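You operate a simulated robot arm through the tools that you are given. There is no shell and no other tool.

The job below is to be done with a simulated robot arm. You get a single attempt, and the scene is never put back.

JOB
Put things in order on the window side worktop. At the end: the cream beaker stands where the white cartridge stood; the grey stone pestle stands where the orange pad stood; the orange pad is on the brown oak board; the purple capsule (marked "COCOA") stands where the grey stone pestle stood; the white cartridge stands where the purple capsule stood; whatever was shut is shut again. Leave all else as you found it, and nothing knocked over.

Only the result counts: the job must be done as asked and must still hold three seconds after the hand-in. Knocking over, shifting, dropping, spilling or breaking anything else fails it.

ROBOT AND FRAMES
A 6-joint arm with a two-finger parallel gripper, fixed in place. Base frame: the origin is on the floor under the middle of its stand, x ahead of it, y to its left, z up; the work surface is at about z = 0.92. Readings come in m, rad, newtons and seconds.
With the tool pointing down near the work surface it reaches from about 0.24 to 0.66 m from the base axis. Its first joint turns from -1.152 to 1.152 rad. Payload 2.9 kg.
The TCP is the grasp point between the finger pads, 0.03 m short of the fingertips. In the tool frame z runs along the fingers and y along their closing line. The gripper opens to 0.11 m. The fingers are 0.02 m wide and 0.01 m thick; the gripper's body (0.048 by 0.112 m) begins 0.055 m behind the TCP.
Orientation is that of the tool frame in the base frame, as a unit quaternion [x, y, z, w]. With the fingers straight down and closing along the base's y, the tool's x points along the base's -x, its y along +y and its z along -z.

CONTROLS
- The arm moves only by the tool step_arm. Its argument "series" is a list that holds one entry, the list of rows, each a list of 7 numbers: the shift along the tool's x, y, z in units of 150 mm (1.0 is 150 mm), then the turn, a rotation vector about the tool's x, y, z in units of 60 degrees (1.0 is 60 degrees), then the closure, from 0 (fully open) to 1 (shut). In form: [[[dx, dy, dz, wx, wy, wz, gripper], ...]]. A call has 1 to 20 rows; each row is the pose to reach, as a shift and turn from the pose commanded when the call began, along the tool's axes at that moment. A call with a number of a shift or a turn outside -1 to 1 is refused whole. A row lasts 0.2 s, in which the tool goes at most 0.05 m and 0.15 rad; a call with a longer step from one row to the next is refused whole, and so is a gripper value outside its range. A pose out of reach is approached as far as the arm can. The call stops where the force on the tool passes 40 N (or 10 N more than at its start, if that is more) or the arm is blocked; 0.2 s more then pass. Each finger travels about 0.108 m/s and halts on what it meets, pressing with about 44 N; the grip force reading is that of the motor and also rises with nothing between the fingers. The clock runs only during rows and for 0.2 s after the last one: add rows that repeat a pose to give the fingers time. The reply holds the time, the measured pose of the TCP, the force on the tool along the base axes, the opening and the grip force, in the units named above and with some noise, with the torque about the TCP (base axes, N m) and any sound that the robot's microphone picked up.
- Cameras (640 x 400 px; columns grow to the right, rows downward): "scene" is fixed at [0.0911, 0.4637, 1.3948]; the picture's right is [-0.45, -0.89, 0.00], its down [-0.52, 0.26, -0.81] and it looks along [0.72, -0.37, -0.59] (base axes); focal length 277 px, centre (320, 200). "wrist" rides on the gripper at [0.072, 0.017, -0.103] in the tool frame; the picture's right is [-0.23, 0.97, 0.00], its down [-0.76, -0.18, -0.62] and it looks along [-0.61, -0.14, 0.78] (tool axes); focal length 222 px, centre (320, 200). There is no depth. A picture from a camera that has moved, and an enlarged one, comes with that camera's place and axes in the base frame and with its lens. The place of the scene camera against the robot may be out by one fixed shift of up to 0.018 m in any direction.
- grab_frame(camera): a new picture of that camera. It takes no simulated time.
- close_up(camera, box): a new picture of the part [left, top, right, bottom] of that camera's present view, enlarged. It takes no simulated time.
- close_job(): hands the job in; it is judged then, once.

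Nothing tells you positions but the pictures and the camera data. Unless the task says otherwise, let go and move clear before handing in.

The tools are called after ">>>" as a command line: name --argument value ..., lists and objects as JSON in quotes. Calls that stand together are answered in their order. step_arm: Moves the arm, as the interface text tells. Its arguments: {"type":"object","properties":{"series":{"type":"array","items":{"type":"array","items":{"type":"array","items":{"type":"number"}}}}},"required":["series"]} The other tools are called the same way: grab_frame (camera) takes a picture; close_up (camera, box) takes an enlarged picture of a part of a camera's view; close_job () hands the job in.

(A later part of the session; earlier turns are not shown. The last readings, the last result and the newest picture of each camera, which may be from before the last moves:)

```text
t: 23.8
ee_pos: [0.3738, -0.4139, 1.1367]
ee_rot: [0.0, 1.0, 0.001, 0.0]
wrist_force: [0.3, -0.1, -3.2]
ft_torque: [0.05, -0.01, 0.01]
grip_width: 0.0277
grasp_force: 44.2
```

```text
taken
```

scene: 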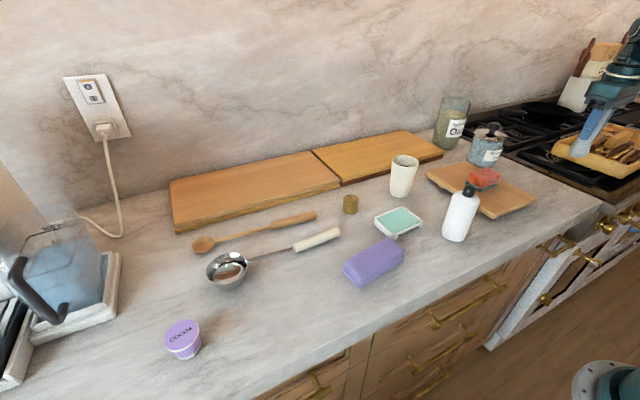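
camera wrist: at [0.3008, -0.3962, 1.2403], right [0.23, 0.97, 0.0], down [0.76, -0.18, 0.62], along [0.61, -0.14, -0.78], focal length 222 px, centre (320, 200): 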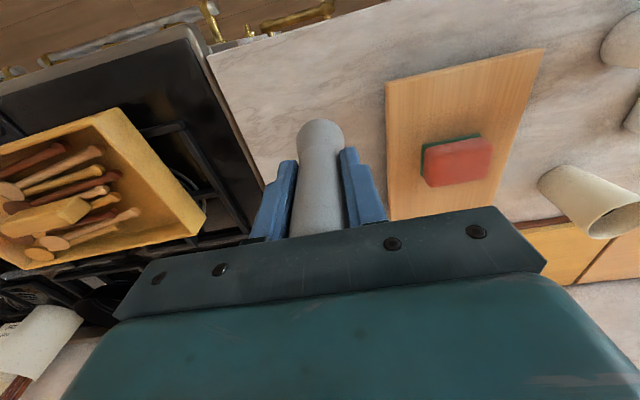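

The pestle is held upright. I raise it clear and carry it across to the spot where the orange pad stood, (0.4025, 0.400).

>>> step_arm --series '[[[0, 0.1, -0.2, 0, 0, 0, 1], [-0.01, 0.35, -0.38, 0, 0, 0, 1], [-0.02, 0.62, -0.38, 0, 0, 0, 1], [-0.032, 0.9, -0.38, 0, 0, 0, 1]]]'

>>> step_arm --series '[[[-0.01, 0.3, 0, 0, 0, 0, 1], [-0.02, 0.6, 0, 0, 0, 0, 1], [-0.032, 0.9, 0, 0, 0, 0, 1]]]'

>>> step_arm --series '[[[-0.01, 0.3, 0, 0, 0, 0, 1], [-0.02, 0.6, 0, 0, 0, 0, 1], [-0.032, 0.9, 0, 0, 0, 0, 1]]]'

>>> step_arm --series '[[[-0.01, 0.3, 0, 0, 0, 0, 1], [-0.02, 0.6, 0, 0, 0, 0, 1], [-0.032, 0.9, 0, 0, 0, 0, 1]]]'

>>> step_arm --series '[[[-0.01, 0.3, 0, 0, 0, 0, 1], [-0.02, 0.6, 0, 0, 0, 0, 1], [-0.032, 0.9, 0, 0, 0, 0, 1]]]'

>>> step_arm --series '[[[-0.01, 0.3, 0, 0, 0, 0, 1], [-0.02, 0.6, 0, 0, 0, 0, 1], [-0.032, 0.9, 0, 0, 0, 0, 1], [-0.032, 0.9, 0, 0, 0, 0, 1]]]'

>>> grab_frame --camera "wrist"

>>> grab_frame --camera "scene"

```text
t: 24.8
ee_pos: [0.3757, -0.2803, 1.193]
ee_rot: [0.0, 1.0, 0.0, 0.0]
wrist_force: [0.2, 0.2, -2.5]
ft_torque: [0.01, 0.0, -0.03]
grip_width: 0.0277
grasp_force: 44.3
```

```text
t: 25.6
ee_pos: [0.3821, -0.1415, 1.1919]
ee_rot: [0.0, 1.0, 0.001, 0.0]
wrist_force: [-1.0, 0.6, -3.1]
ft_torque: [0.0, 0.03, 0.01]
grip_width: 0.0281
grasp_force: 44.1
```

```text
t: 26.4
ee_pos: [0.3861, -0.0039, 1.1936]
ee_rot: [0.0, 1.0, 0.0, -0.001]
wrist_force: [0.5, 0.3, -2.8]
ft_torque: [-0.03, 0.03, -0.01]
grip_width: 0.0279
grasp_force: 43.9
```

```text
t: 27.2
ee_pos: [0.3913, 0.1294, 1.1955]
ee_rot: [0.001, 1.0, 0.001, -0.001]
wrist_force: [-0.5, 0.0, -2.8]
ft_torque: [-0.04, 0.0, 0.01]
grip_width: 0.028
grasp_force: 44.4
```

```text
t: 28.0
ee_pos: [0.3968, 0.2643, 1.1934]
ee_rot: [0.001, 1.0, 0.0, 0.0]
wrist_force: [-0.4, 0.1, -3.3]
ft_torque: [-0.03, 0.04, 0.02]
grip_width: 0.0277
grasp_force: 43.8
```

```text
t: 29.0
ee_pos: [0.4003, 0.3969, 1.1939]
ee_rot: [0.0, 1.0, 0.0, 0.0]
wrist_force: [0.0, -0.7, -4.3]
ft_torque: [0.01, 0.0, 0.0]
grip_width: 0.0279
grasp_force: 43.9
```

```text
taken
camera wrist: at [0.3278, 0.4148, 1.2984], right [0.23, 0.97, 0.0], down [0.76, -0.18, 0.62], along [0.61, -0.14, -0.78], focal length 222 px, centre (320, 200)
```

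wrist: 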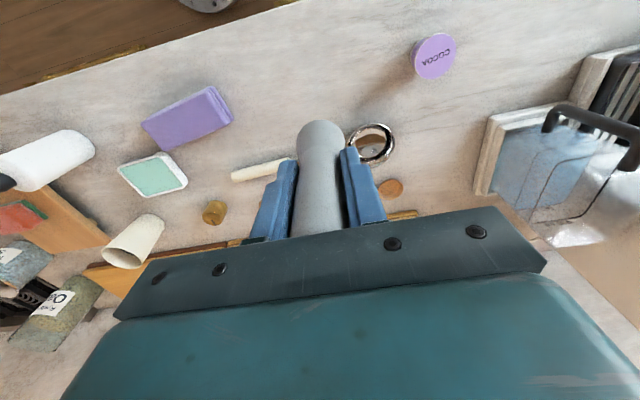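

```text
taken
```

scene: 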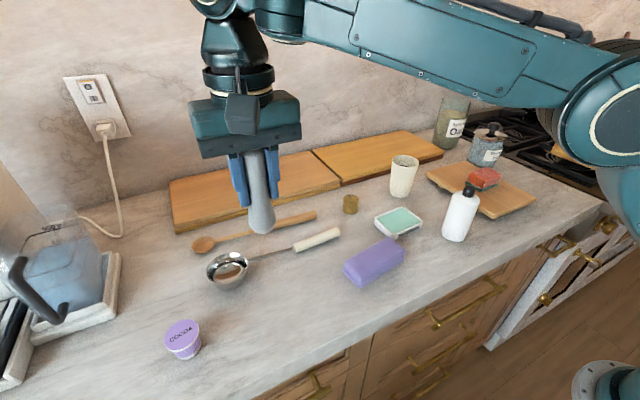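

The pestle is above the old pad spot. I lower it in stages until it touches down.

>>> step_arm --series '[[[-0.013, 0.018, 0.2, 0, 0, 0, 1], [-0.013, 0.018, 0.5, 0, 0, 0, 1], [-0.013, 0.018, 0.8, 0, 0, 0, 1], [-0.013, 0.018, 1.0, 0, 0, 0, 1], [-0.013, 0.018, 1.0, 0, 0, 0, 1]]]'

>>> grab_frame --camera "wrist"

```text
t: 30.2
ee_pos: [0.4039, 0.4027, 1.0437]
ee_rot: [0.001, 1.0, 0.0, 0.0]
wrist_force: [-0.2, -0.9, -3.5]
ft_torque: [0.03, -0.01, 0.0]
grip_width: 0.0278
grasp_force: 44.0
```

```text
taken
camera wrist: at [0.3302, 0.419, 1.147], right [0.23, 0.97, 0.0], down [0.76, -0.18, 0.62], along [0.61, -0.14, -0.78], focal length 222 px, centre (320, 200)
```

wrist: 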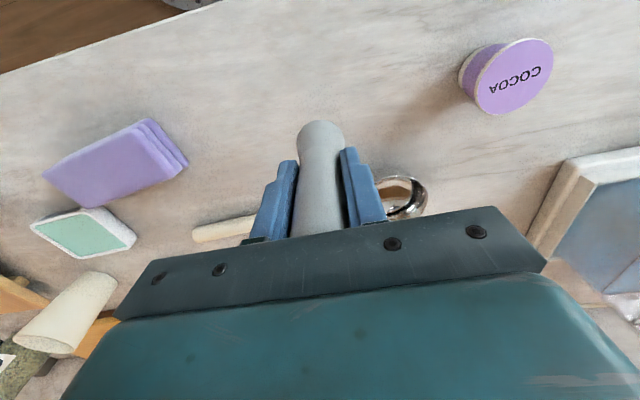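

>>> step_arm --series '[[[0.004, -0.008, 0.08, 0, 0, 0, 1], [0.004, -0.008, 0.16, 0, 0, 0, 1], [0.004, -0.008, 0.22, 0, 0, 0, 1], [0.004, -0.008, 0.255, 0, 0, 0, 1], [0.004, -0.008, 0.255, 0, 0, 0, 1]]]'

>>> step_arm --series '[[[0, 0, 0.01, 0, 0, 0, 1], [0, 0, 0.02, 0, 0, 0, 1], [0, 0, 0.02, 0, 0, 0, 1]]]'

>>> close_up --camera "scene" --box '[200, 220, 340, 330]'

```text
t: 31.4
ee_pos: [0.4041, 0.4013, 1.0056]
ee_rot: [0.0, 1.0, 0.0, 0.001]
wrist_force: [-0.8, 0.0, -2.7]
ft_torque: [0.0, 0.02, 0.02]
grip_width: 0.0278
grasp_force: 43.9
```

```text
t: 32.2
ee_pos: [0.4033, 0.3999, 1.0027]
ee_rot: [-0.001, 1.0, 0.002, 0.0]
wrist_force: [0.4, -0.5, -3.5]
ft_torque: [-0.01, 0.06, 0.01]
grip_width: 0.028
grasp_force: 44.0
```

```text
3.64 times, centred on (270, 275) of scene
camera zoom: at [0.0912, 0.4637, 1.3948], right [-0.45, -0.89, 0.0], down [-0.52, 0.26, -0.81], along [0.72, -0.37, -0.59], focal length 1007 px, centre (502, -73)
```

zoom: 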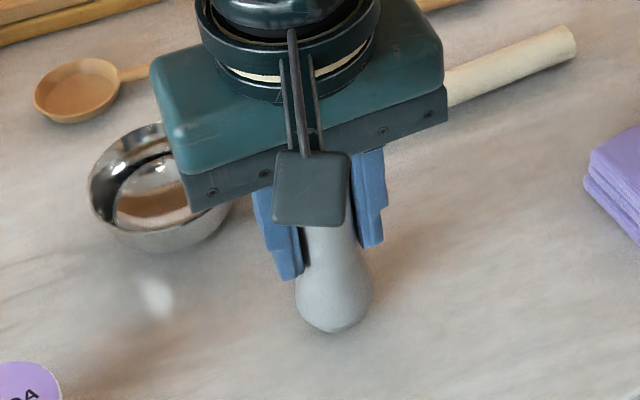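

There's no contact yet, so I go down another couple of millimetres.

>>> step_arm --series '[[[0, 0, 0.006, 0, 0, 0, 1], [0, 0, 0.012, 0, 0, 0, 1], [0, 0, 0.012, 0, 0, 0, 1]]]'

>>> step_arm --series '[[[0, 0, 0.004, 0, 0, 0, 1], [0, 0, 0.008, 0, 0, 0, 1], [0, 0, 0.008, 0, 0, 0, 1]]]'

```text
t: 33.0
ee_pos: [0.4036, 0.3991, 1.0025]
ee_rot: [0.0, 1.0, 0.002, 0.0]
wrist_force: [-2.7, 0.0, 5.3]
ft_torque: [-0.02, 0.24, -0.07]
grip_width: 0.0276
grasp_force: 44.3
```

```text
t: 33.8
ee_pos: [0.4032, 0.4, 1.0022]
ee_rot: [0.001, 1.0, 0.002, 0.001]
wrist_force: [-3.3, -2.3, 19.3]
ft_torque: [-0.33, 0.28, -0.04]
grip_width: 0.0279
grasp_force: 44.5
```

It's touching now (19 N). I ease back to near zero load, open the fingers and rise.

>>> step_arm --series '[[[0, 0, -0.006, 0, 0, 0, 1], [0, 0, -0.009, 0, 0, 0, 1], [0, 0, -0.009, 0, 0, 0, 1]]]'

>>> step_arm --series '[[[0, 0, 0, 0, 0, 0, 0.6], [0, 0, 0, 0, 0, 0, 0.3], [0, 0, 0, 0, 0, 0, 0], [0, 0, 0, 0, 0, 0, 0], [0, 0, 0, 0, 0, 0, 0]]]'

>>> grab_frame --camera "wrist"

>>> close_up --camera "scene" --box '[200, 200, 360, 330]'

```text
t: 34.6
ee_pos: [0.4043, 0.3976, 1.0017]
ee_rot: [0.001, 1.0, 0.001, 0.0]
wrist_force: [3.9, -3.7, 14.2]
ft_torque: [-0.32, -0.29, -0.02]
grip_width: 0.0275
grasp_force: 43.9
```

```text
t: 35.8
ee_pos: [0.4025, 0.3987, 1.0016]
ee_rot: [0.0, 1.0, 0.001, -0.001]
wrist_force: [-0.9, 0.4, -0.7]
ft_torque: [0.03, 0.02, -0.01]
grip_width: 0.1099
grasp_force: 0.0
```

```text
taken
camera wrist: at [0.3301, 0.4166, 1.1053], right [0.23, 0.97, 0.0], down [0.76, -0.18, 0.62], along [0.61, -0.14, -0.78], focal length 222 px, centre (320, 200)
```

wrist: 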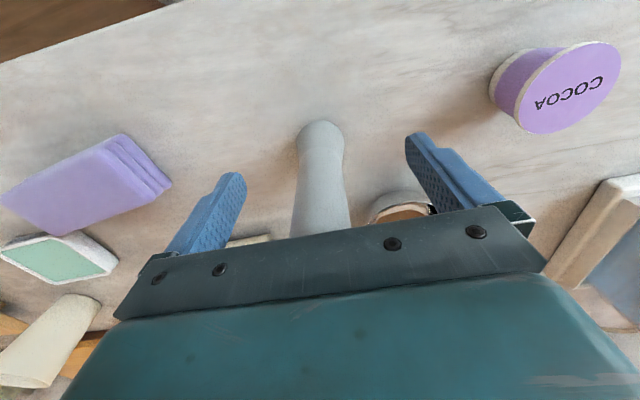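

```text
3.08 times, centred on (280, 265) of scene
camera zoom: at [0.0911, 0.4637, 1.3948], right [-0.45, -0.89, 0.0], down [-0.52, 0.26, -0.81], along [0.72, -0.37, -0.59], focal length 852 px, centre (443, 0)
```

zoom: 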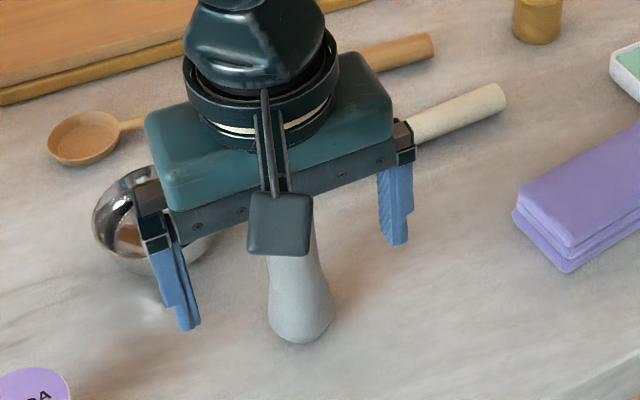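

The pestle stands on its own. I rise straight up, then go towards the capsule to test the reach.

>>> step_arm --series '[[[0, 0, -0.1, 0, 0, 0, 0], [0, 0, -0.3, 0, 0, 0, 0], [0, 0, -0.6, 0, 0, 0, 0], [0, 0, -0.9, 0, 0, 0, 0], [0, 0, -0.9, 0, 0, 0, 0]]]'

>>> step_arm --series '[[[0, 0.25, 0, 0, 0, 0, 0], [0, 0.5, 0, 0, 0, 0, 0], [0, 0.75, 0, 0, 0, 0, 0], [0.05, 1.0, 0, 0, 0, 0, 0], [0.05, 1.0, 0, 0, 0, 0, 0]]]'

>>> grab_frame --camera "wrist"

>>> grab_frame --camera "scene"

```text
t: 37.0
ee_pos: [0.4029, 0.4007, 1.1372]
ee_rot: [0.0, 1.0, 0.0, 0.0]
wrist_force: [-0.3, -0.1, 0.7]
ft_torque: [-0.03, 0.01, 0.02]
grip_width: 0.11
grasp_force: 0.1
```

```text
t: 38.2
ee_pos: [0.376, 0.5052, 1.1227]
ee_rot: [0.0, 1.0, 0.0, 0.0]
wrist_force: [-0.7, 0.1, 0.8]
ft_torque: [0.02, -0.02, 0.02]
grip_width: 0.11
grasp_force: 0.2
out of reach, approached as far as the arm can: row 3, 4, 5
```

```text
taken
camera wrist: at [0.303, 0.5216, 1.2277], right [0.23, 0.97, 0.0], down [0.76, -0.18, 0.62], along [0.61, -0.14, -0.78], focal length 222 px, centre (320, 200)
```

wrist: 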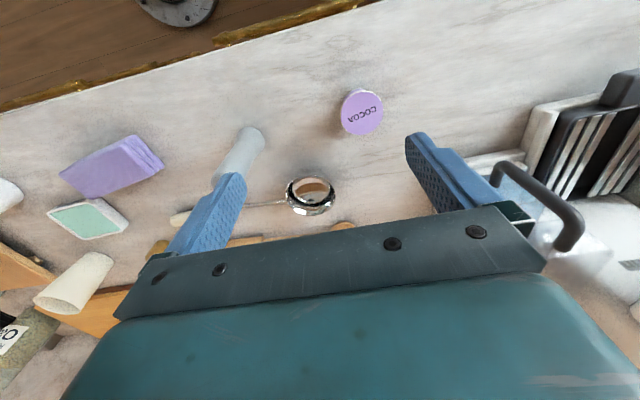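

```text
taken
```

scene: 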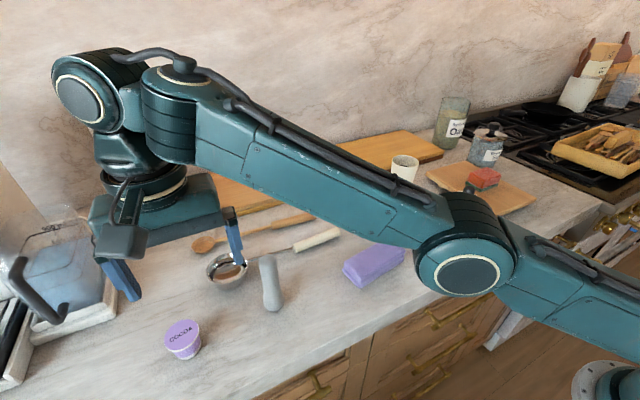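

Pointing straight down, the arm stops at about 0.63 m radius at this height, short of the capsule at 0.68 m. I'll yaw the gripper so it closes across the reach direction, then tilt it outward a little to gain reach. First the yaw, after backing off a bit.

>>> step_arm --series '[[[0, -0.2, 0, 0, 0, -0.13, 0], [0, -0.4, 0, 0, 0, -0.26, 0], [0, -0.4, 0, 0, 0, -0.39, 0], [0, -0.4, 0, 0, 0, -0.52, 0], [0, -0.4, 0, 0, 0, -0.65, 0], [0, -0.4, 0, 0, 0, -0.78, 0], [0, -0.4, 0, 0, 0, -0.907, 0], [0, -0.4, 0, 0, 0, -0.907, 0]]]'

>>> grab_frame --camera "wrist"

```text
t: 40.0
ee_pos: [0.3742, 0.4446, 1.1233]
ee_rot: [-0.458, 0.889, 0.0, 0.0]
wrist_force: [0.5, 0.3, 0.0]
ft_torque: [0.02, -0.01, 0.01]
grip_width: 0.1101
grasp_force: 0.1
```

```text
taken
camera wrist: at [0.3176, 0.3953, 1.2275], right [-0.66, 0.75, 0.0], down [0.59, 0.52, 0.62], along [0.47, 0.41, -0.78], focal length 222 px, centre (320, 200)
```

wrist: 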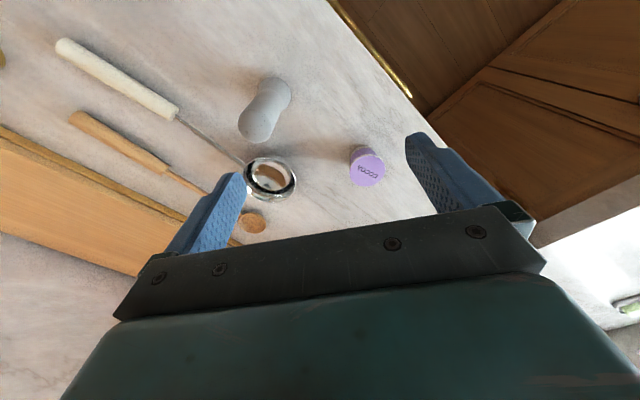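

>>> close_up --camera "wrist" --box '[307, 115, 427, 215]'

>>> close_up --camera "wrist" --box '[205, 60, 325, 160]'

```text
4.00 times, centred on (367, 165) of wrist
camera zoom: at [0.3176, 0.3953, 1.2275], right [-0.66, 0.75, 0.0], down [0.59, 0.52, 0.62], along [0.47, 0.41, -0.78], focal length 888 px, centre (132, 340)
```

zoom: 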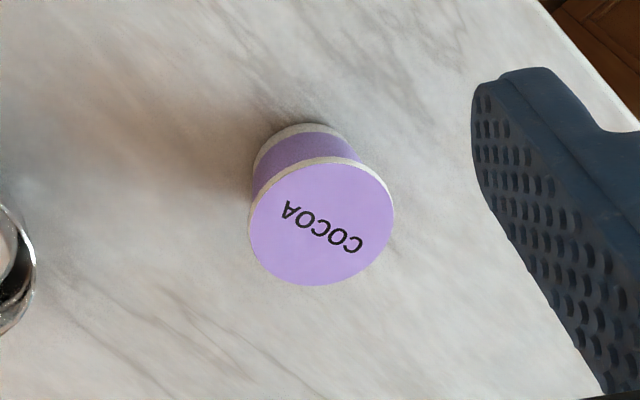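

```text
4.00 times, centred on (265, 110) of wrist
camera zoom: at [0.3176, 0.3953, 1.2275], right [-0.66, 0.75, 0.0], down [0.59, 0.52, 0.62], along [0.47, 0.41, -0.78], focal length 888 px, centre (540, 560)
```

zoom: 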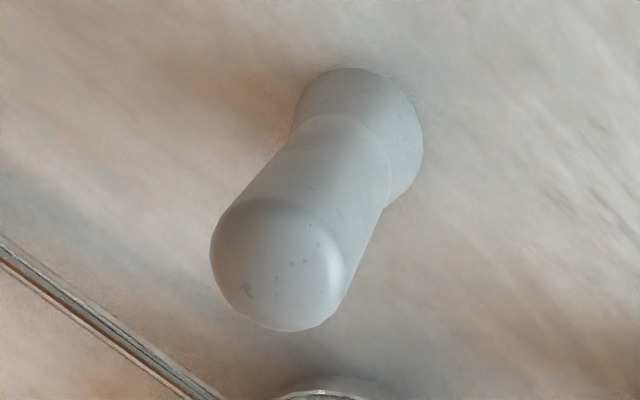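

The capsule is at (0.395, 0.5495), with its lid 50 mm wide and its top at z ≈ 0.963. I tilt the tool 12° outward and then move to hover over the capsule.

>>> step_arm --series '[[[0, 0, 0, 0, -0.07, 0, 0], [0, 0, 0, 0, -0.14, 0, 0], [0, 0, 0, 0, -0.2, 0, 0], [0, 0, 0, 0, -0.2, 0, 0]]]'

>>> step_arm --series '[[[-0.124, 0.074, 0.197, 0, 0, 0, 0], [-0.248, 0.148, 0.394, 0, 0, 0, 0], [-0.373, 0.221, 0.59, 0, 0, 0, 0], [-0.497, 0.295, 0.787, 0, 0, 0, 0], [-0.497, 0.295, 0.787, 0, 0, 0, 0]]]'

>>> grab_frame --camera "wrist"

>>> grab_frame --camera "scene"

```text
t: 41.0
ee_pos: [0.3731, 0.4456, 1.1241]
ee_rot: [-0.454, 0.885, 0.048, 0.094]
wrist_force: [0.2, 0.0, 0.4]
ft_torque: [0.02, 0.03, -0.01]
grip_width: 0.1101
grasp_force: 0.0
```

```text
t: 42.2
ee_pos: [0.3931, 0.5482, 1.0219]
ee_rot: [-0.454, 0.885, 0.048, 0.092]
wrist_force: [-0.6, 0.0, 1.6]
ft_torque: [-0.02, 0.02, 0.01]
grip_width: 0.1102
grasp_force: 0.0
```

```text
taken
camera wrist: at [0.325, 0.4833, 1.1096], right [-0.66, 0.75, 0.05], down [0.5, 0.4, 0.77], along [0.56, 0.53, -0.64], focal length 222 px, centre (320, 200)
```

wrist: 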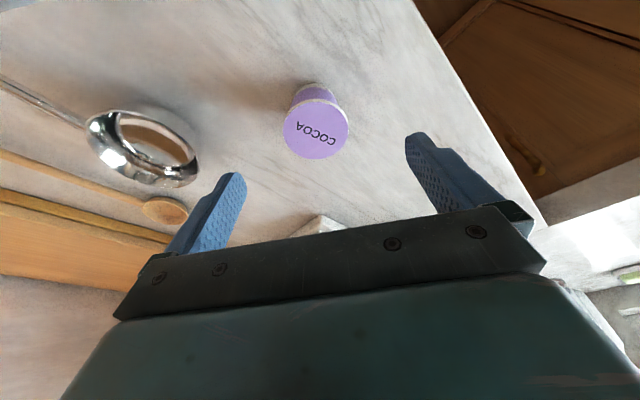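

```text
taken
```

scene: 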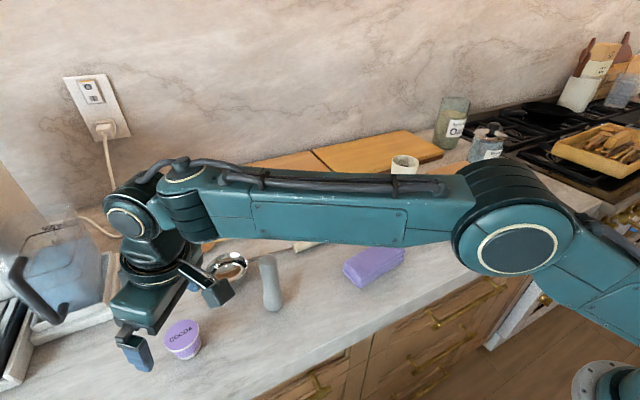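

The tilted tool reaches the capsule. I descend around it.

>>> step_arm --series '[[[0.019, -0.003, 0.108, 0, 0, 0, 0], [0.038, -0.007, 0.217, 0, 0, 0, 0], [0.057, -0.01, 0.325, 0, 0, 0, 0], [0.076, -0.013, 0.433, 0, 0, 0, 0], [0.076, -0.013, 0.433, 0, 0, 0, 0]]]'

>>> grab_frame --camera "wrist"

>>> close_up --camera "scene" --box '[90, 240, 290, 390]'

```text
t: 43.4
ee_pos: [0.3955, 0.5485, 0.9577]
ee_rot: [-0.454, 0.885, 0.048, 0.093]
wrist_force: [-0.7, 0.0, 0.2]
ft_torque: [-0.02, -0.02, -0.01]
grip_width: 0.1099
grasp_force: 0.0
```

```text
taken
camera wrist: at [0.3279, 0.4844, 1.0444], right [-0.66, 0.75, 0.05], down [0.5, 0.4, 0.77], along [0.56, 0.53, -0.64], focal length 222 px, centre (320, 200)
```

wrist: 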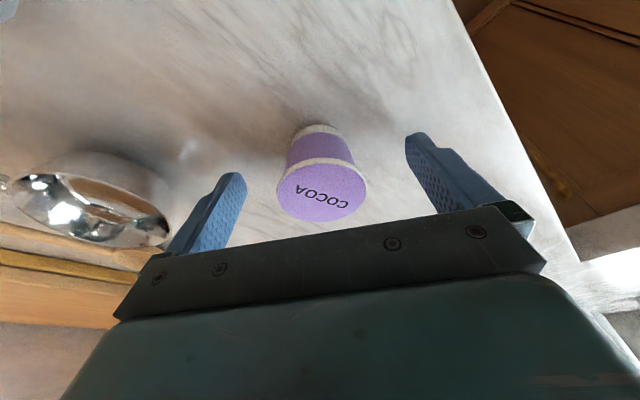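

```text
2.67 times, centred on (190, 315) of scene
camera zoom: at [0.0911, 0.4637, 1.3948], right [-0.45, -0.89, 0.0], down [-0.52, 0.26, -0.81], along [0.72, -0.37, -0.59], focal length 738 px, centre (667, -107)
```

zoom: 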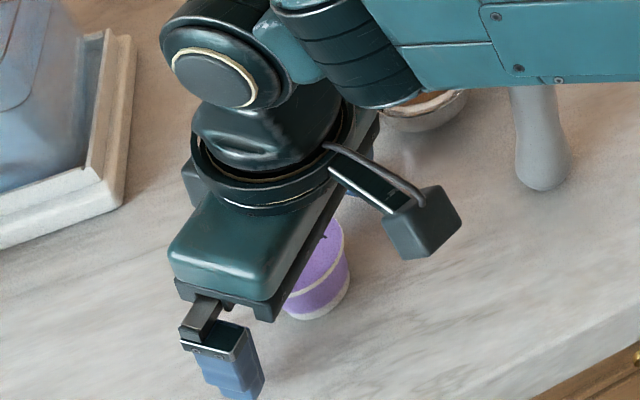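

The capsule is centred between the fingers. I close on it and lift a little.

>>> step_arm --series '[[[0, 0, 0, 0, 0, 0, 0.3], [0, 0, 0, 0, 0, 0, 0.45], [0, 0, 0, 0, 0, 0, 0.6], [0, 0, 0, 0, 0, 0, 0.8], [0, 0, 0, 0, 0, 0, 1], [0, 0, 0, 0, 0, 0, 1]]]'

>>> grab_frame --camera "wrist"

```text
t: 44.8
ee_pos: [0.3956, 0.55, 0.9574]
ee_rot: [-0.455, 0.884, 0.048, 0.094]
wrist_force: [-1.0, 0.8, 1.0]
ft_torque: [0.01, 0.03, 0.02]
grip_width: 0.0428
grasp_force: 44.2
```

```text
taken
camera wrist: at [0.3278, 0.4845, 1.0448], right [-0.66, 0.75, 0.05], down [0.5, 0.4, 0.77], along [0.56, 0.53, -0.64], focal length 222 px, centre (320, 200)
```

wrist: 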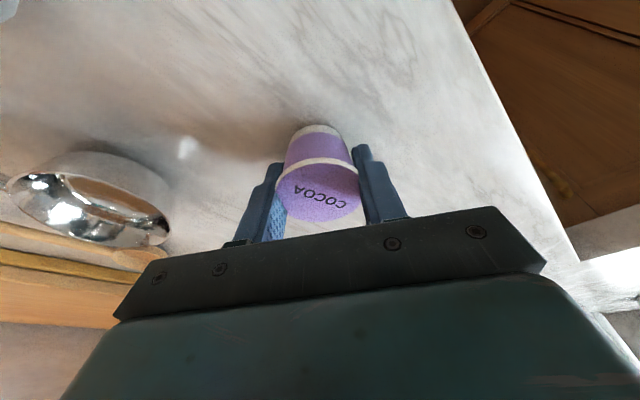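

>>> step_arm --series '[[[-0.007, 0, -0.033, 0, 0, 0, 1], [-0.028, 0, -0.13, 0, 0, 0, 1], [-0.07, 0, -0.33, 0, 0, 0, 1], [-0.139, 0, -0.652, 0, 0, 0, 1], [-0.139, 0, -0.652, 0, 0, 0, 1]]]'

>>> grab_frame --camera "wrist"

>>> grab_frame --camera "scene"

```text
t: 46.0
ee_pos: [0.3965, 0.5514, 1.0565]
ee_rot: [-0.455, 0.884, 0.047, 0.093]
wrist_force: [-0.8, -0.1, 0.7]
ft_torque: [-0.01, 0.0, -0.04]
grip_width: 0.0429
grasp_force: 43.8
```

```text
taken
camera wrist: at [0.3285, 0.4862, 1.1429], right [-0.66, 0.75, 0.05], down [0.5, 0.4, 0.77], along [0.56, 0.53, -0.64], focal length 222 px, centre (320, 200)
```

wrist: 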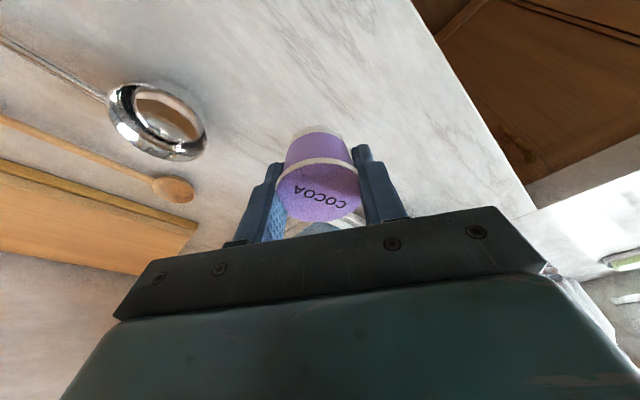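

```text
taken
```

scene: 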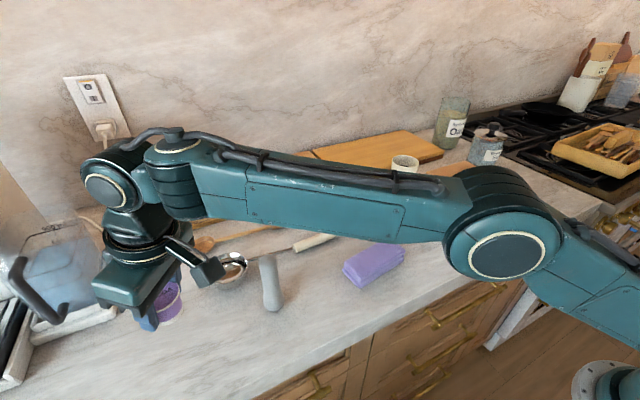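

The capsule is lifted and steady. I raise it, pull it inward, then swing it in an arc around the base towards the pestle's old spot, keeping the tilt constant.

>>> step_arm --series '[[[-0.055, 0, -0.261, 0, 0, 0, 1], [-0.111, 0, -0.522, 0, 0, 0, 1], [0.191, 0, -0.586, 0, 0, 0, 1], [0.493, 0, -0.65, 0, 0, 0, 1], [0.795, 0, -0.714, 0, 0, 0, 1], [0.795, 0, -0.714, 0, 0, 0, 1]]]'

>>> step_arm --series '[[[0.1, 0, -0.12, 0, 0, 0, 1], [0.21, 0, -0.25, 0, 0, 0, 1], [0.21, 0, -0.25, 0, 0, 0, 1]]]'

>>> grab_frame --camera "scene"

```text
t: 47.4
ee_pos: [0.3154, 0.4363, 1.1364]
ee_rot: [-0.454, 0.885, 0.048, 0.094]
wrist_force: [-1.3, -0.2, -0.5]
ft_torque: [-0.05, 0.03, 0.02]
grip_width: 0.0432
grasp_force: 43.8
out of reach, approached as far as the arm can: row 2
```

```text
t: 48.2
ee_pos: [0.2923, 0.406, 1.1674]
ee_rot: [-0.455, 0.884, 0.049, 0.092]
wrist_force: [0.8, -0.3, 0.4]
ft_torque: [0.01, 0.03, 0.01]
grip_width: 0.0429
grasp_force: 43.5
```

```text
taken
```

scene: 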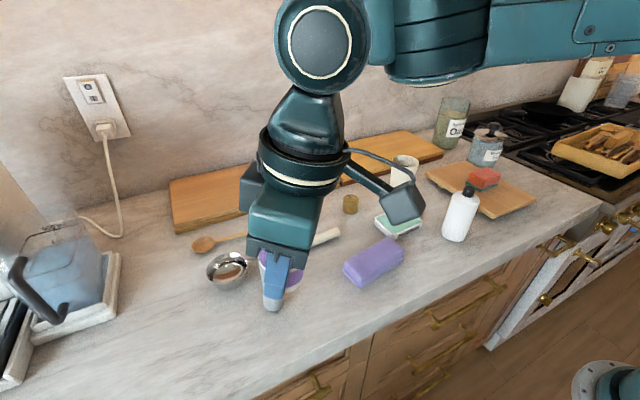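

>>> step_arm --series '[[[0.0356, -0.244, -0.0075, 0.0147, 0, 0.0693, 1], [0.0713, -0.4875, -0.015, 0.0295, 0, 0.1386, 1], [0.107, -0.731, -0.0225, 0.0442, 0, 0.2078, 1], [0.1425, -0.975, -0.03, 0.0589, 0, 0.2771, 1]]]'

>>> step_arm --series '[[[0.0356, -0.244, -0.0075, 0.0147, 0, 0.0693, 1], [0.0713, -0.4875, -0.015, 0.0295, 0, 0.1386, 1], [0.107, -0.731, -0.0225, 0.0442, 0, 0.2078, 1], [0.1425, -0.975, -0.03, 0.0589, 0, 0.2771, 1]]]'

>>> grab_frame --camera "scene"

```text
t: 49.2
ee_pos: [0.3992, 0.3042, 1.1665]
ee_rot: [-0.318, 0.942, 0.034, 0.098]
wrist_force: [-0.6, 0.0, 0.0]
ft_torque: [0.04, 0.01, 0.03]
grip_width: 0.043
grasp_force: 43.9
```

```text
t: 50.2
ee_pos: [0.4717, 0.1758, 1.1683]
ee_rot: [-0.175, 0.979, 0.019, 0.102]
wrist_force: [0.7, -0.8, -0.1]
ft_torque: [0.03, 0.0, 0.01]
grip_width: 0.0427
grasp_force: 43.7
```

```text
taken
```

scene: 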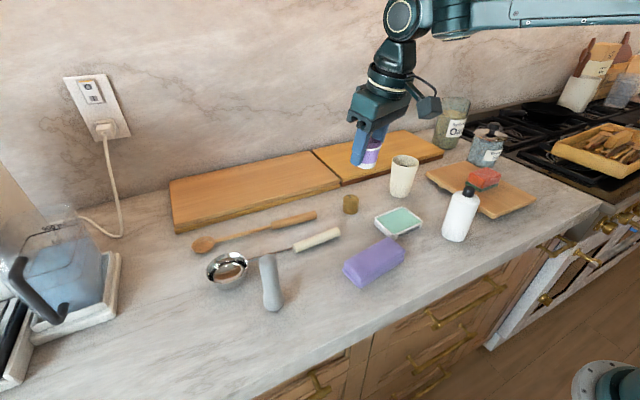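

The arc works, and the pestle stands well in the pad's old place. I continue with the remaining four arc steps.

>>> step_arm --series '[[[0.0356, -0.244, -0.0075, 0.0147, 0, 0.0693, 1], [0.0713, -0.4875, -0.015, 0.0295, 0, 0.1386, 1], [0.107, -0.731, -0.0225, 0.0442, 0, 0.2078, 1], [0.1425, -0.975, -0.03, 0.0589, 0, 0.2771, 1]]]'

>>> step_arm --series '[[[0.0356, -0.244, -0.0075, 0.0147, 0, 0.0693, 1], [0.0713, -0.4875, -0.015, 0.0295, 0, 0.1386, 1], [0.107, -0.731, -0.0225, 0.0442, 0, 0.2078, 1], [0.1425, -0.975, -0.03, 0.0589, 0, 0.2771, 1]]]'

>>> step_arm --series '[[[0.0356, -0.244, -0.0075, 0.0147, 0, 0.0693, 1], [0.0713, -0.4875, -0.015, 0.0295, 0, 0.1386, 1], [0.107, -0.731, -0.0225, 0.0442, 0, 0.2078, 1], [0.1425, -0.975, -0.03, 0.0589, 0, 0.2771, 1]]]'

>>> step_arm --series '[[[0.0356, -0.244, -0.0075, 0.0147, 0, 0.0693, 1], [0.0713, -0.4875, -0.015, 0.0295, 0, 0.1386, 1], [0.107, -0.731, -0.0225, 0.0442, 0, 0.2078, 1], [0.1425, -0.975, -0.03, 0.0589, 0, 0.2771, 1], [0.1425, -0.975, -0.03, 0.0589, 0, 0.2771, 1]]]'

>>> grab_frame --camera "wrist"

>>> grab_frame --camera "scene"

```text
t: 51.2
ee_pos: [0.4996, 0.0272, 1.1665]
ee_rot: [-0.029, 0.994, 0.004, 0.104]
wrist_force: [0.2, 0.4, 0.3]
ft_torque: [-0.03, 0.0, 0.02]
grip_width: 0.0429
grasp_force: 43.7
```

```text
t: 52.2
ee_pos: [0.487, -0.1217, 1.1684]
ee_rot: [0.119, 0.987, -0.012, 0.103]
wrist_force: [0.4, 0.6, 0.0]
ft_torque: [-0.01, 0.05, 0.0]
grip_width: 0.0427
grasp_force: 43.9
```

```text
t: 53.2
ee_pos: [0.4327, -0.2561, 1.1644]
ee_rot: [0.263, 0.959, -0.026, 0.101]
wrist_force: [0.4, 0.1, 0.1]
ft_torque: [0.03, 0.01, 0.01]
grip_width: 0.0428
grasp_force: 44.1
```

```text
t: 54.4
ee_pos: [0.3377, -0.3718, 1.1687]
ee_rot: [0.401, 0.91, -0.042, 0.095]
wrist_force: [1.1, -0.1, 0.7]
ft_torque: [0.0, -0.03, -0.02]
grip_width: 0.0428
grasp_force: 44.2
```

```text
taken
camera wrist: at [0.2884, -0.2927, 1.2554], right [0.87, 0.49, 0.05], down [0.28, -0.58, 0.77], along [0.4, -0.65, -0.64], focal length 222 px, centre (320, 200)
```

wrist: 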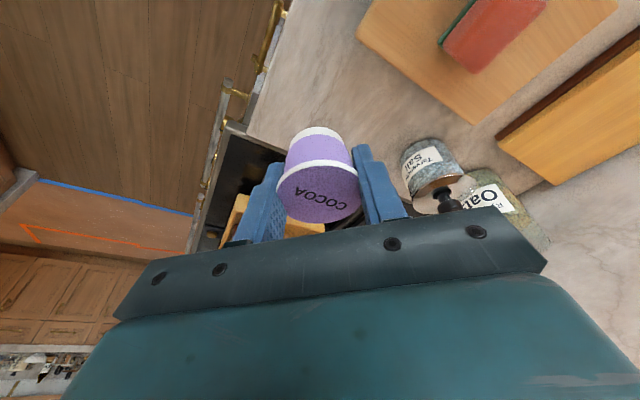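

```text
taken
```

scene: 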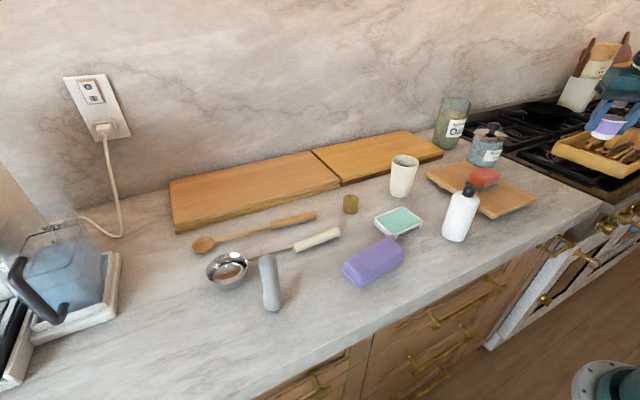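

The capsule is near the pestle's old spot, (0.374, -0.4105). I extend outward and lower it in stages.

>>> step_arm --series '[[[-0.041, 0.001, 0.23, 0, 0, 0, 1], [-0.082, 0.002, 0.46, 0, 0, 0, 1], [-0.123, 0.004, 0.69, 0, 0, 0, 1], [-0.164, 0.005, 0.921, 0, 0, 0, 1], [-0.164, 0.005, 0.921, 0, 0, 0, 1]]]'

>>> grab_frame --camera "wrist"

>>> close_up --camera "scene" --box '[480, 100, 640, 220]'

```text
t: 55.6
ee_pos: [0.3743, -0.4104, 1.0349]
ee_rot: [0.401, 0.91, -0.043, 0.096]
wrist_force: [0.8, -0.1, 0.1]
ft_torque: [0.05, -0.05, 0.0]
grip_width: 0.0431
grasp_force: 44.2
```

```text
taken
camera wrist: at [0.3246, -0.3302, 1.1221], right [0.87, 0.49, 0.05], down [0.28, -0.57, 0.77], along [0.41, -0.65, -0.64], focal length 222 px, centre (320, 200)
```

wrist: 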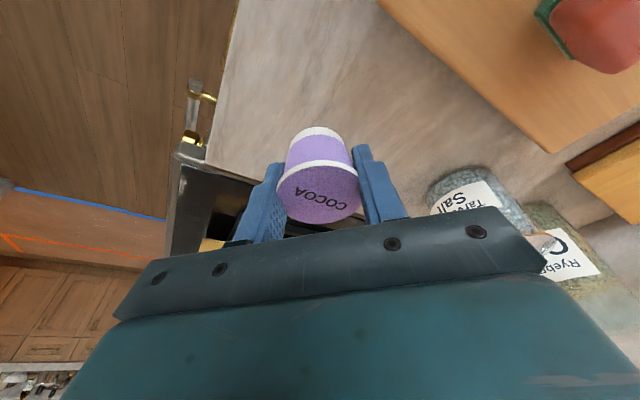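

```text
3.33 times, centred on (560, 160) of scene
camera zoom: at [0.0911, 0.4637, 1.3948], right [-0.45, -0.89, 0.0], down [-0.52, 0.26, -0.81], along [0.72, -0.37, -0.59], focal length 923 px, centre (-480, 333)
```

zoom: 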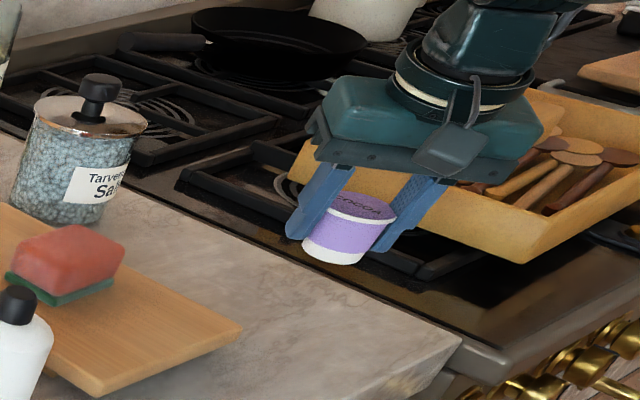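

>>> step_arm --series '[[[0.03, 0, 0.14, 0, 0, 0, 1], [0.06, 0, 0.28, 0, 0, 0, 1], [0.085, 0, 0.4, 0, 0, 0, 1], [0.1, 0, 0.469, 0, 0, 0, 1], [0.1, 0, 0.469, 0, 0, 0, 1]]]'

>>> step_arm --series '[[[0.002, 0, 0.01, 0, 0, 0, 1], [0.004, 0, 0.02, 0, 0, 0, 1], [0.004, 0, 0.02, 0, 0, 0, 1]]]'

>>> close_up --camera "scene" --box '[500, 120, 620, 220]'

```text
t: 56.8
ee_pos: [0.3749, -0.4085, 0.9642]
ee_rot: [0.402, 0.91, -0.042, 0.095]
wrist_force: [0.1, 0.1, 0.6]
ft_torque: [0.0, 0.01, 0.02]
grip_width: 0.0429
grasp_force: 43.6
```

```text
t: 57.6
ee_pos: [0.3765, -0.4088, 0.9619]
ee_rot: [0.401, 0.91, -0.042, 0.095]
wrist_force: [-0.2, -0.1, 0.8]
ft_torque: [-0.01, 0.0, -0.01]
grip_width: 0.043
grasp_force: 43.7
```

```text
4.00 times, centred on (560, 170) of scene
camera zoom: at [0.0911, 0.4637, 1.3948], right [-0.45, -0.89, 0.0], down [-0.52, 0.26, -0.81], along [0.72, -0.37, -0.59], focal length 1108 px, centre (-640, 320)
```

zoom: 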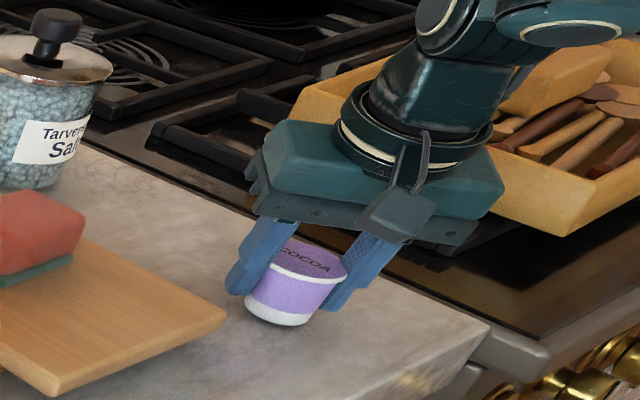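

>>> step_arm --series '[[[0.002, 0, 0.01, 0, 0, 0, 1], [0.004, 0, 0.02, 0, 0, 0, 1], [0.004, 0, 0.02, 0, 0, 0, 1]]]'

>>> step_arm --series '[[[0.001, 0, 0.005, 0, 0, 0, 1], [0.002, 0, 0.01, 0, 0, 0, 1], [0.002, 0, 0.01, 0, 0, 0, 1]]]'

```text
t: 58.4
ee_pos: [0.3775, -0.4093, 0.9598]
ee_rot: [0.402, 0.91, -0.042, 0.096]
wrist_force: [-0.6, -0.1, -0.1]
ft_torque: [0.02, -0.02, -0.02]
grip_width: 0.043
grasp_force: 43.6
```

```text
t: 59.2
ee_pos: [0.3757, -0.4092, 0.9585]
ee_rot: [0.401, 0.91, -0.041, 0.096]
wrist_force: [-0.6, 2.9, 4.6]
ft_torque: [0.13, -0.01, 0.02]
grip_width: 0.043
grasp_force: 43.9
```

The capsule is touching lightly. I open partway, check it, then rise.

>>> step_arm --series '[[[0, 0, 0, 0, 0, 0, 0.55], [0, 0, 0, 0, 0, 0, 0.4], [0, 0, 0, 0, 0, 0, 0.3], [0, 0, 0, 0, 0, 0, 0.3]]]'

>>> grab_frame --camera "wrist"

>>> close_up --camera "scene" --box '[500, 120, 620, 220]'

```text
t: 60.2
ee_pos: [0.3756, -0.4086, 0.9576]
ee_rot: [0.401, 0.91, -0.043, 0.095]
wrist_force: [0.1, 0.7, 0.2]
ft_torque: [0.01, 0.02, -0.02]
grip_width: 0.0768
grasp_force: 0.0
```

```text
taken
camera wrist: at [0.3261, -0.329, 1.0442], right [0.87, 0.49, 0.05], down [0.28, -0.58, 0.77], along [0.41, -0.65, -0.64], focal length 222 px, centre (320, 200)
```

wrist: 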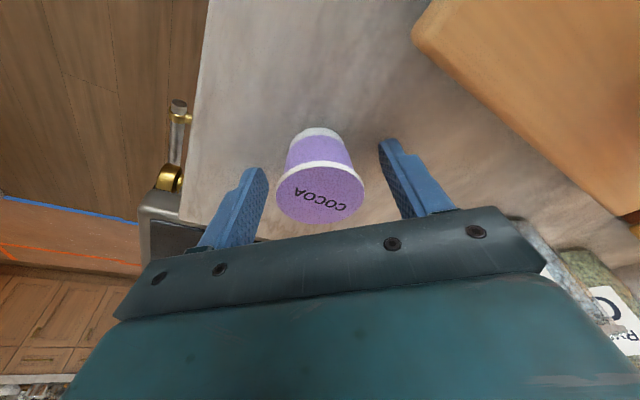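

```text
4.00 times, centred on (560, 170) of scene
camera zoom: at [0.0911, 0.4637, 1.3948], right [-0.45, -0.89, 0.0], down [-0.52, 0.26, -0.81], along [0.72, -0.37, -0.59], focal length 1108 px, centre (-640, 320)
```

zoom: 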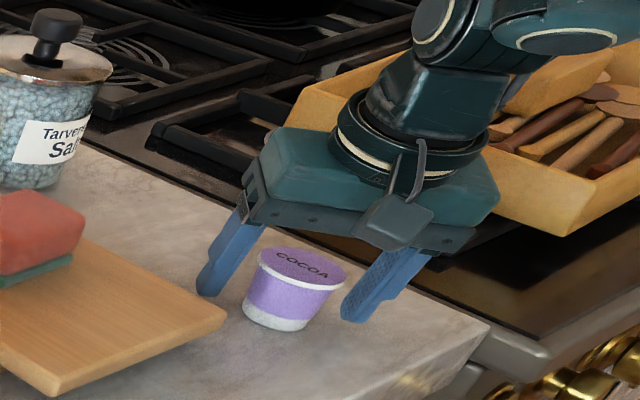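

The capsule stands in the pestle's old place. I rise straight up and swing over to look at the white cartridge.

>>> step_arm --series '[[[-0.03, 0, -0.14, 0, 0, 0, 0.3], [-0.083, 0, -0.391, 0, 0, 0, 0.2], [-0.146, 0, -0.685, 0, 0, 0, 0], [-0.208, 0, -0.978, 0, 0, 0, 0]]]'

>>> step_arm --series '[[[0.155, 0, -0.17, 0, 0, 0, 0], [0.31, 0, -0.338, 0, 0, 0, 0]]]'

>>> step_arm --series '[[[0.0356, 0.244, -0.0075, -0.0147, 0, -0.0693, 0], [0.0713, 0.4875, -0.015, -0.0295, 0, -0.1386, 0], [0.107, 0.731, -0.0225, -0.0442, 0, -0.2078, 0], [0.1425, 0.975, -0.03, -0.0589, 0, -0.2771, 0]]]'

>>> step_arm --series '[[[0.0356, 0.244, -0.0075, -0.0147, 0, -0.0693, 0], [0.0713, 0.4875, -0.015, -0.0295, 0, -0.1386, 0], [0.107, 0.731, -0.0225, -0.0442, 0, -0.2078, 0], [0.1425, 0.975, -0.03, -0.0589, 0, -0.2771, 0]]]'

>>> step_arm --series '[[[0.3, 0, 0.05, 0, 0, 0, 0], [0.6, 0, 0.08, 0, 0, 0, 0], [0.9, 0, 0.08, 0, 0, 0, 0], [0.9, 0, 0.08, 0, 0, 0, 0]]]'

>>> grab_frame --camera "wrist"

>>> grab_frame --camera "scene"

```text
t: 61.2
ee_pos: [0.3781, -0.4075, 1.1108]
ee_rot: [0.402, 0.91, -0.042, 0.095]
wrist_force: [-0.3, -0.2, 0.8]
ft_torque: [0.02, -0.01, 0.02]
grip_width: 0.1101
grasp_force: 0.1
```

```text
t: 61.8
ee_pos: [0.3395, -0.3657, 1.1505]
ee_rot: [0.401, 0.91, -0.042, 0.095]
wrist_force: [0.2, 1.0, -0.6]
ft_torque: [-0.02, -0.04, 0.01]
grip_width: 0.1099
grasp_force: 0.0
```

```text
t: 62.8
ee_pos: [0.4302, -0.25, 1.1518]
ee_rot: [0.263, 0.959, -0.026, 0.101]
wrist_force: [0.4, 0.2, -0.4]
ft_torque: [-0.02, -0.01, 0.0]
grip_width: 0.1099
grasp_force: 0.0
```

```text
t: 63.8
ee_pos: [0.4871, -0.1148, 1.147]
ee_rot: [0.118, 0.987, -0.011, 0.104]
wrist_force: [-0.5, -0.5, -0.5]
ft_torque: [0.01, 0.0, -0.02]
grip_width: 0.1099
grasp_force: 0.0
```

```text
t: 64.8
ee_pos: [0.3618, -0.0864, 1.1076]
ee_rot: [0.117, 0.988, -0.011, 0.104]
wrist_force: [-1.0, -0.2, -1.1]
ft_torque: [0.01, -0.01, -0.01]
grip_width: 0.11
grasp_force: 0.0
```

```text
taken
camera wrist: at [0.2756, -0.0478, 1.195], right [0.45, 0.89, 0.05], down [0.56, -0.32, 0.77], along [0.7, -0.31, -0.64], focal length 222 px, centre (320, 200)
```

wrist: 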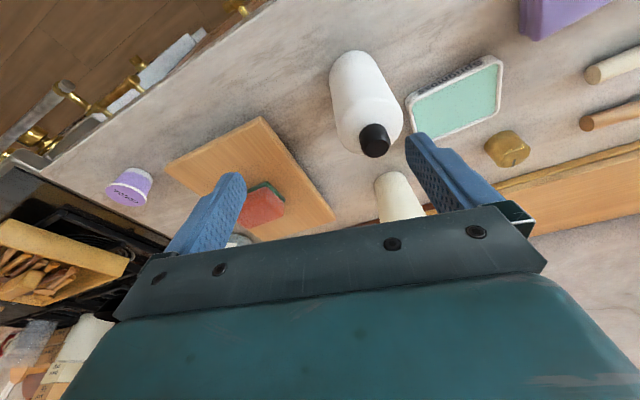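

```text
taken
```

scene: 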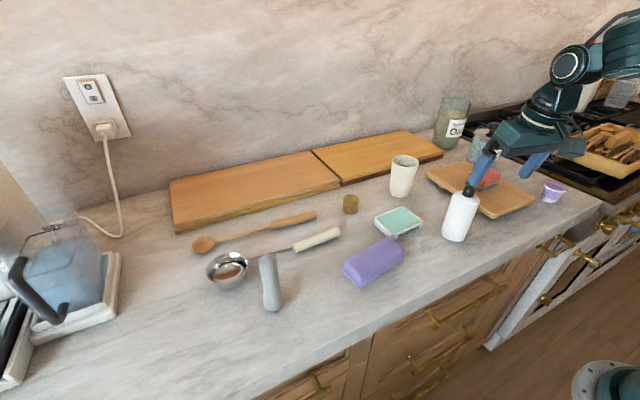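

>>> close_up --camera "wrist" --box '[305, 40, 425, 170]'

>>> close_up --camera "wrist" --box '[90, 100, 350, 250]'

>>> close_up --camera "scene" --box '[410, 150, 530, 250]'

```text
3.08 times, centred on (365, 105) of wrist
camera zoom: at [0.2756, -0.0478, 1.195], right [0.45, 0.89, 0.05], down [0.56, -0.32, 0.77], along [0.7, -0.31, -0.64], focal length 684 px, centre (182, 492)
```

zoom: 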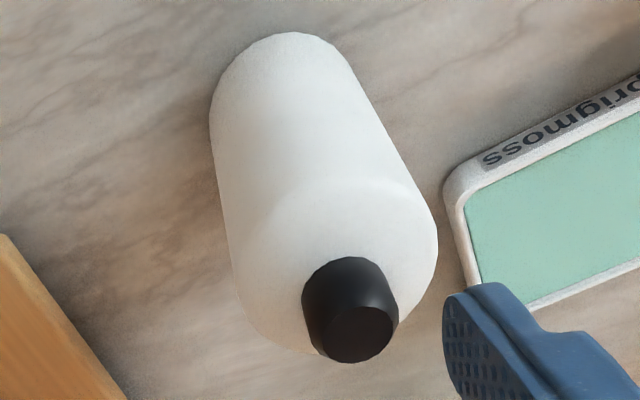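

```text
2.46 times, centred on (220, 175) of wrist
camera zoom: at [0.2756, -0.0478, 1.195], right [0.45, 0.89, 0.05], down [0.56, -0.32, 0.77], along [0.7, -0.31, -0.64], focal length 547 px, centre (566, 262)
```

zoom: 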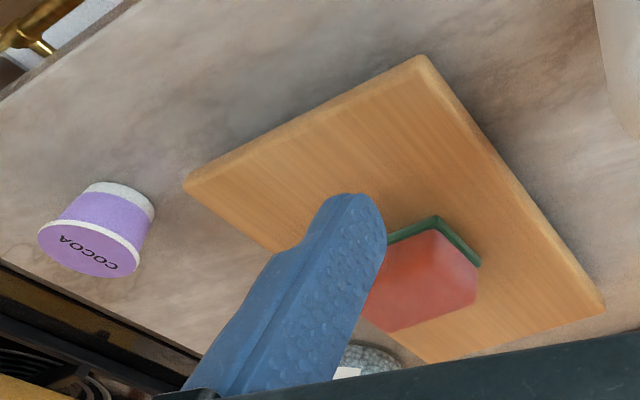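

```text
4.00 times, centred on (470, 200) of scene
camera zoom: at [0.0911, 0.4637, 1.3948], right [-0.45, -0.89, 0.0], down [-0.52, 0.26, -0.81], along [0.72, -0.37, -0.59], focal length 1108 px, centre (-280, 200)
```

zoom: 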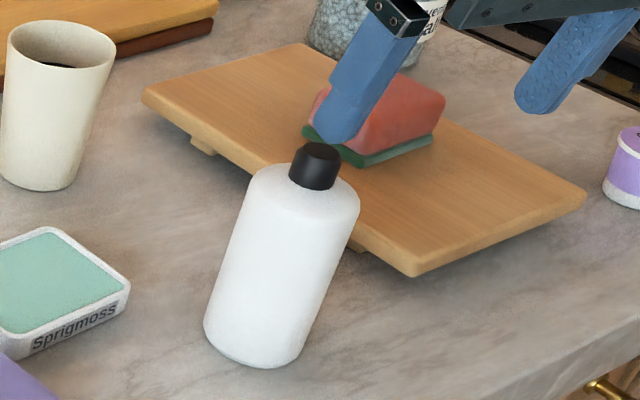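

The white cartridge stands at about (0.394, -0.050), 51 mm wide, with its cap top at z ≈ 1.057. I rise a bit, line up above it and check again.

>>> step_arm --series '[[[-0.042, 0, -0.196, 0, 0, 0, 0], [-0.117, 0.142, -0.18, -0.011, 0, -0.051, 0], [-0.192, 0.284, -0.163, -0.0218, 0, -0.1027, 0], [-0.192, 0.284, -0.163, -0.0218, 0, -0.1027, 0]]]'

>>> grab_frame --camera "wrist"

>>> close_up --camera "wrist" --box '[250, 60, 390, 180]'

```text
t: 65.8
ee_pos: [0.3933, -0.0488, 1.1392]
ee_rot: [0.064, 0.992, -0.006, 0.105]
wrist_force: [0.2, 0.4, -0.8]
ft_torque: [-0.01, 0.01, -0.04]
grip_width: 0.1101
grasp_force: 0.0
```

```text
taken
camera wrist: at [0.3034, -0.0202, 1.2253], right [0.34, 0.94, 0.05], down [0.59, -0.26, 0.77], along [0.73, -0.24, -0.64], focal length 222 px, centre (320, 200)
```

wrist: 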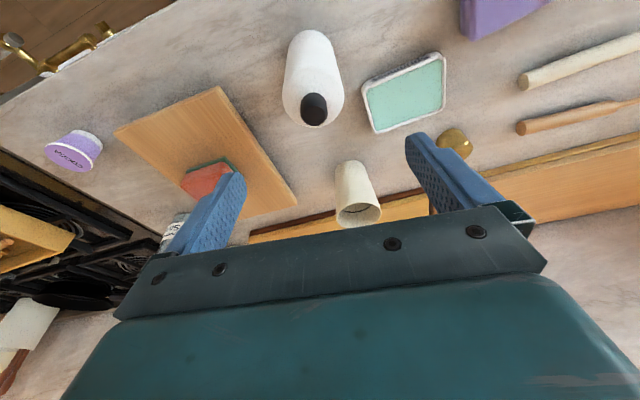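

```text
3.33 times, centred on (320, 120) of wrist
camera zoom: at [0.3034, -0.0202, 1.2253], right [0.34, 0.94, 0.05], down [0.59, -0.26, 0.77], along [0.73, -0.24, -0.64], focal length 740 px, centre (320, 467)
```

zoom: 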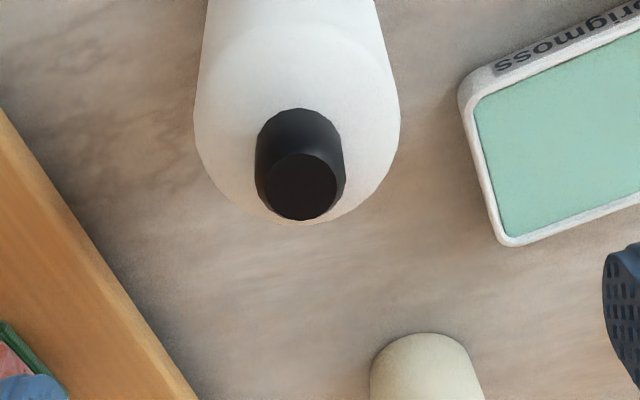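

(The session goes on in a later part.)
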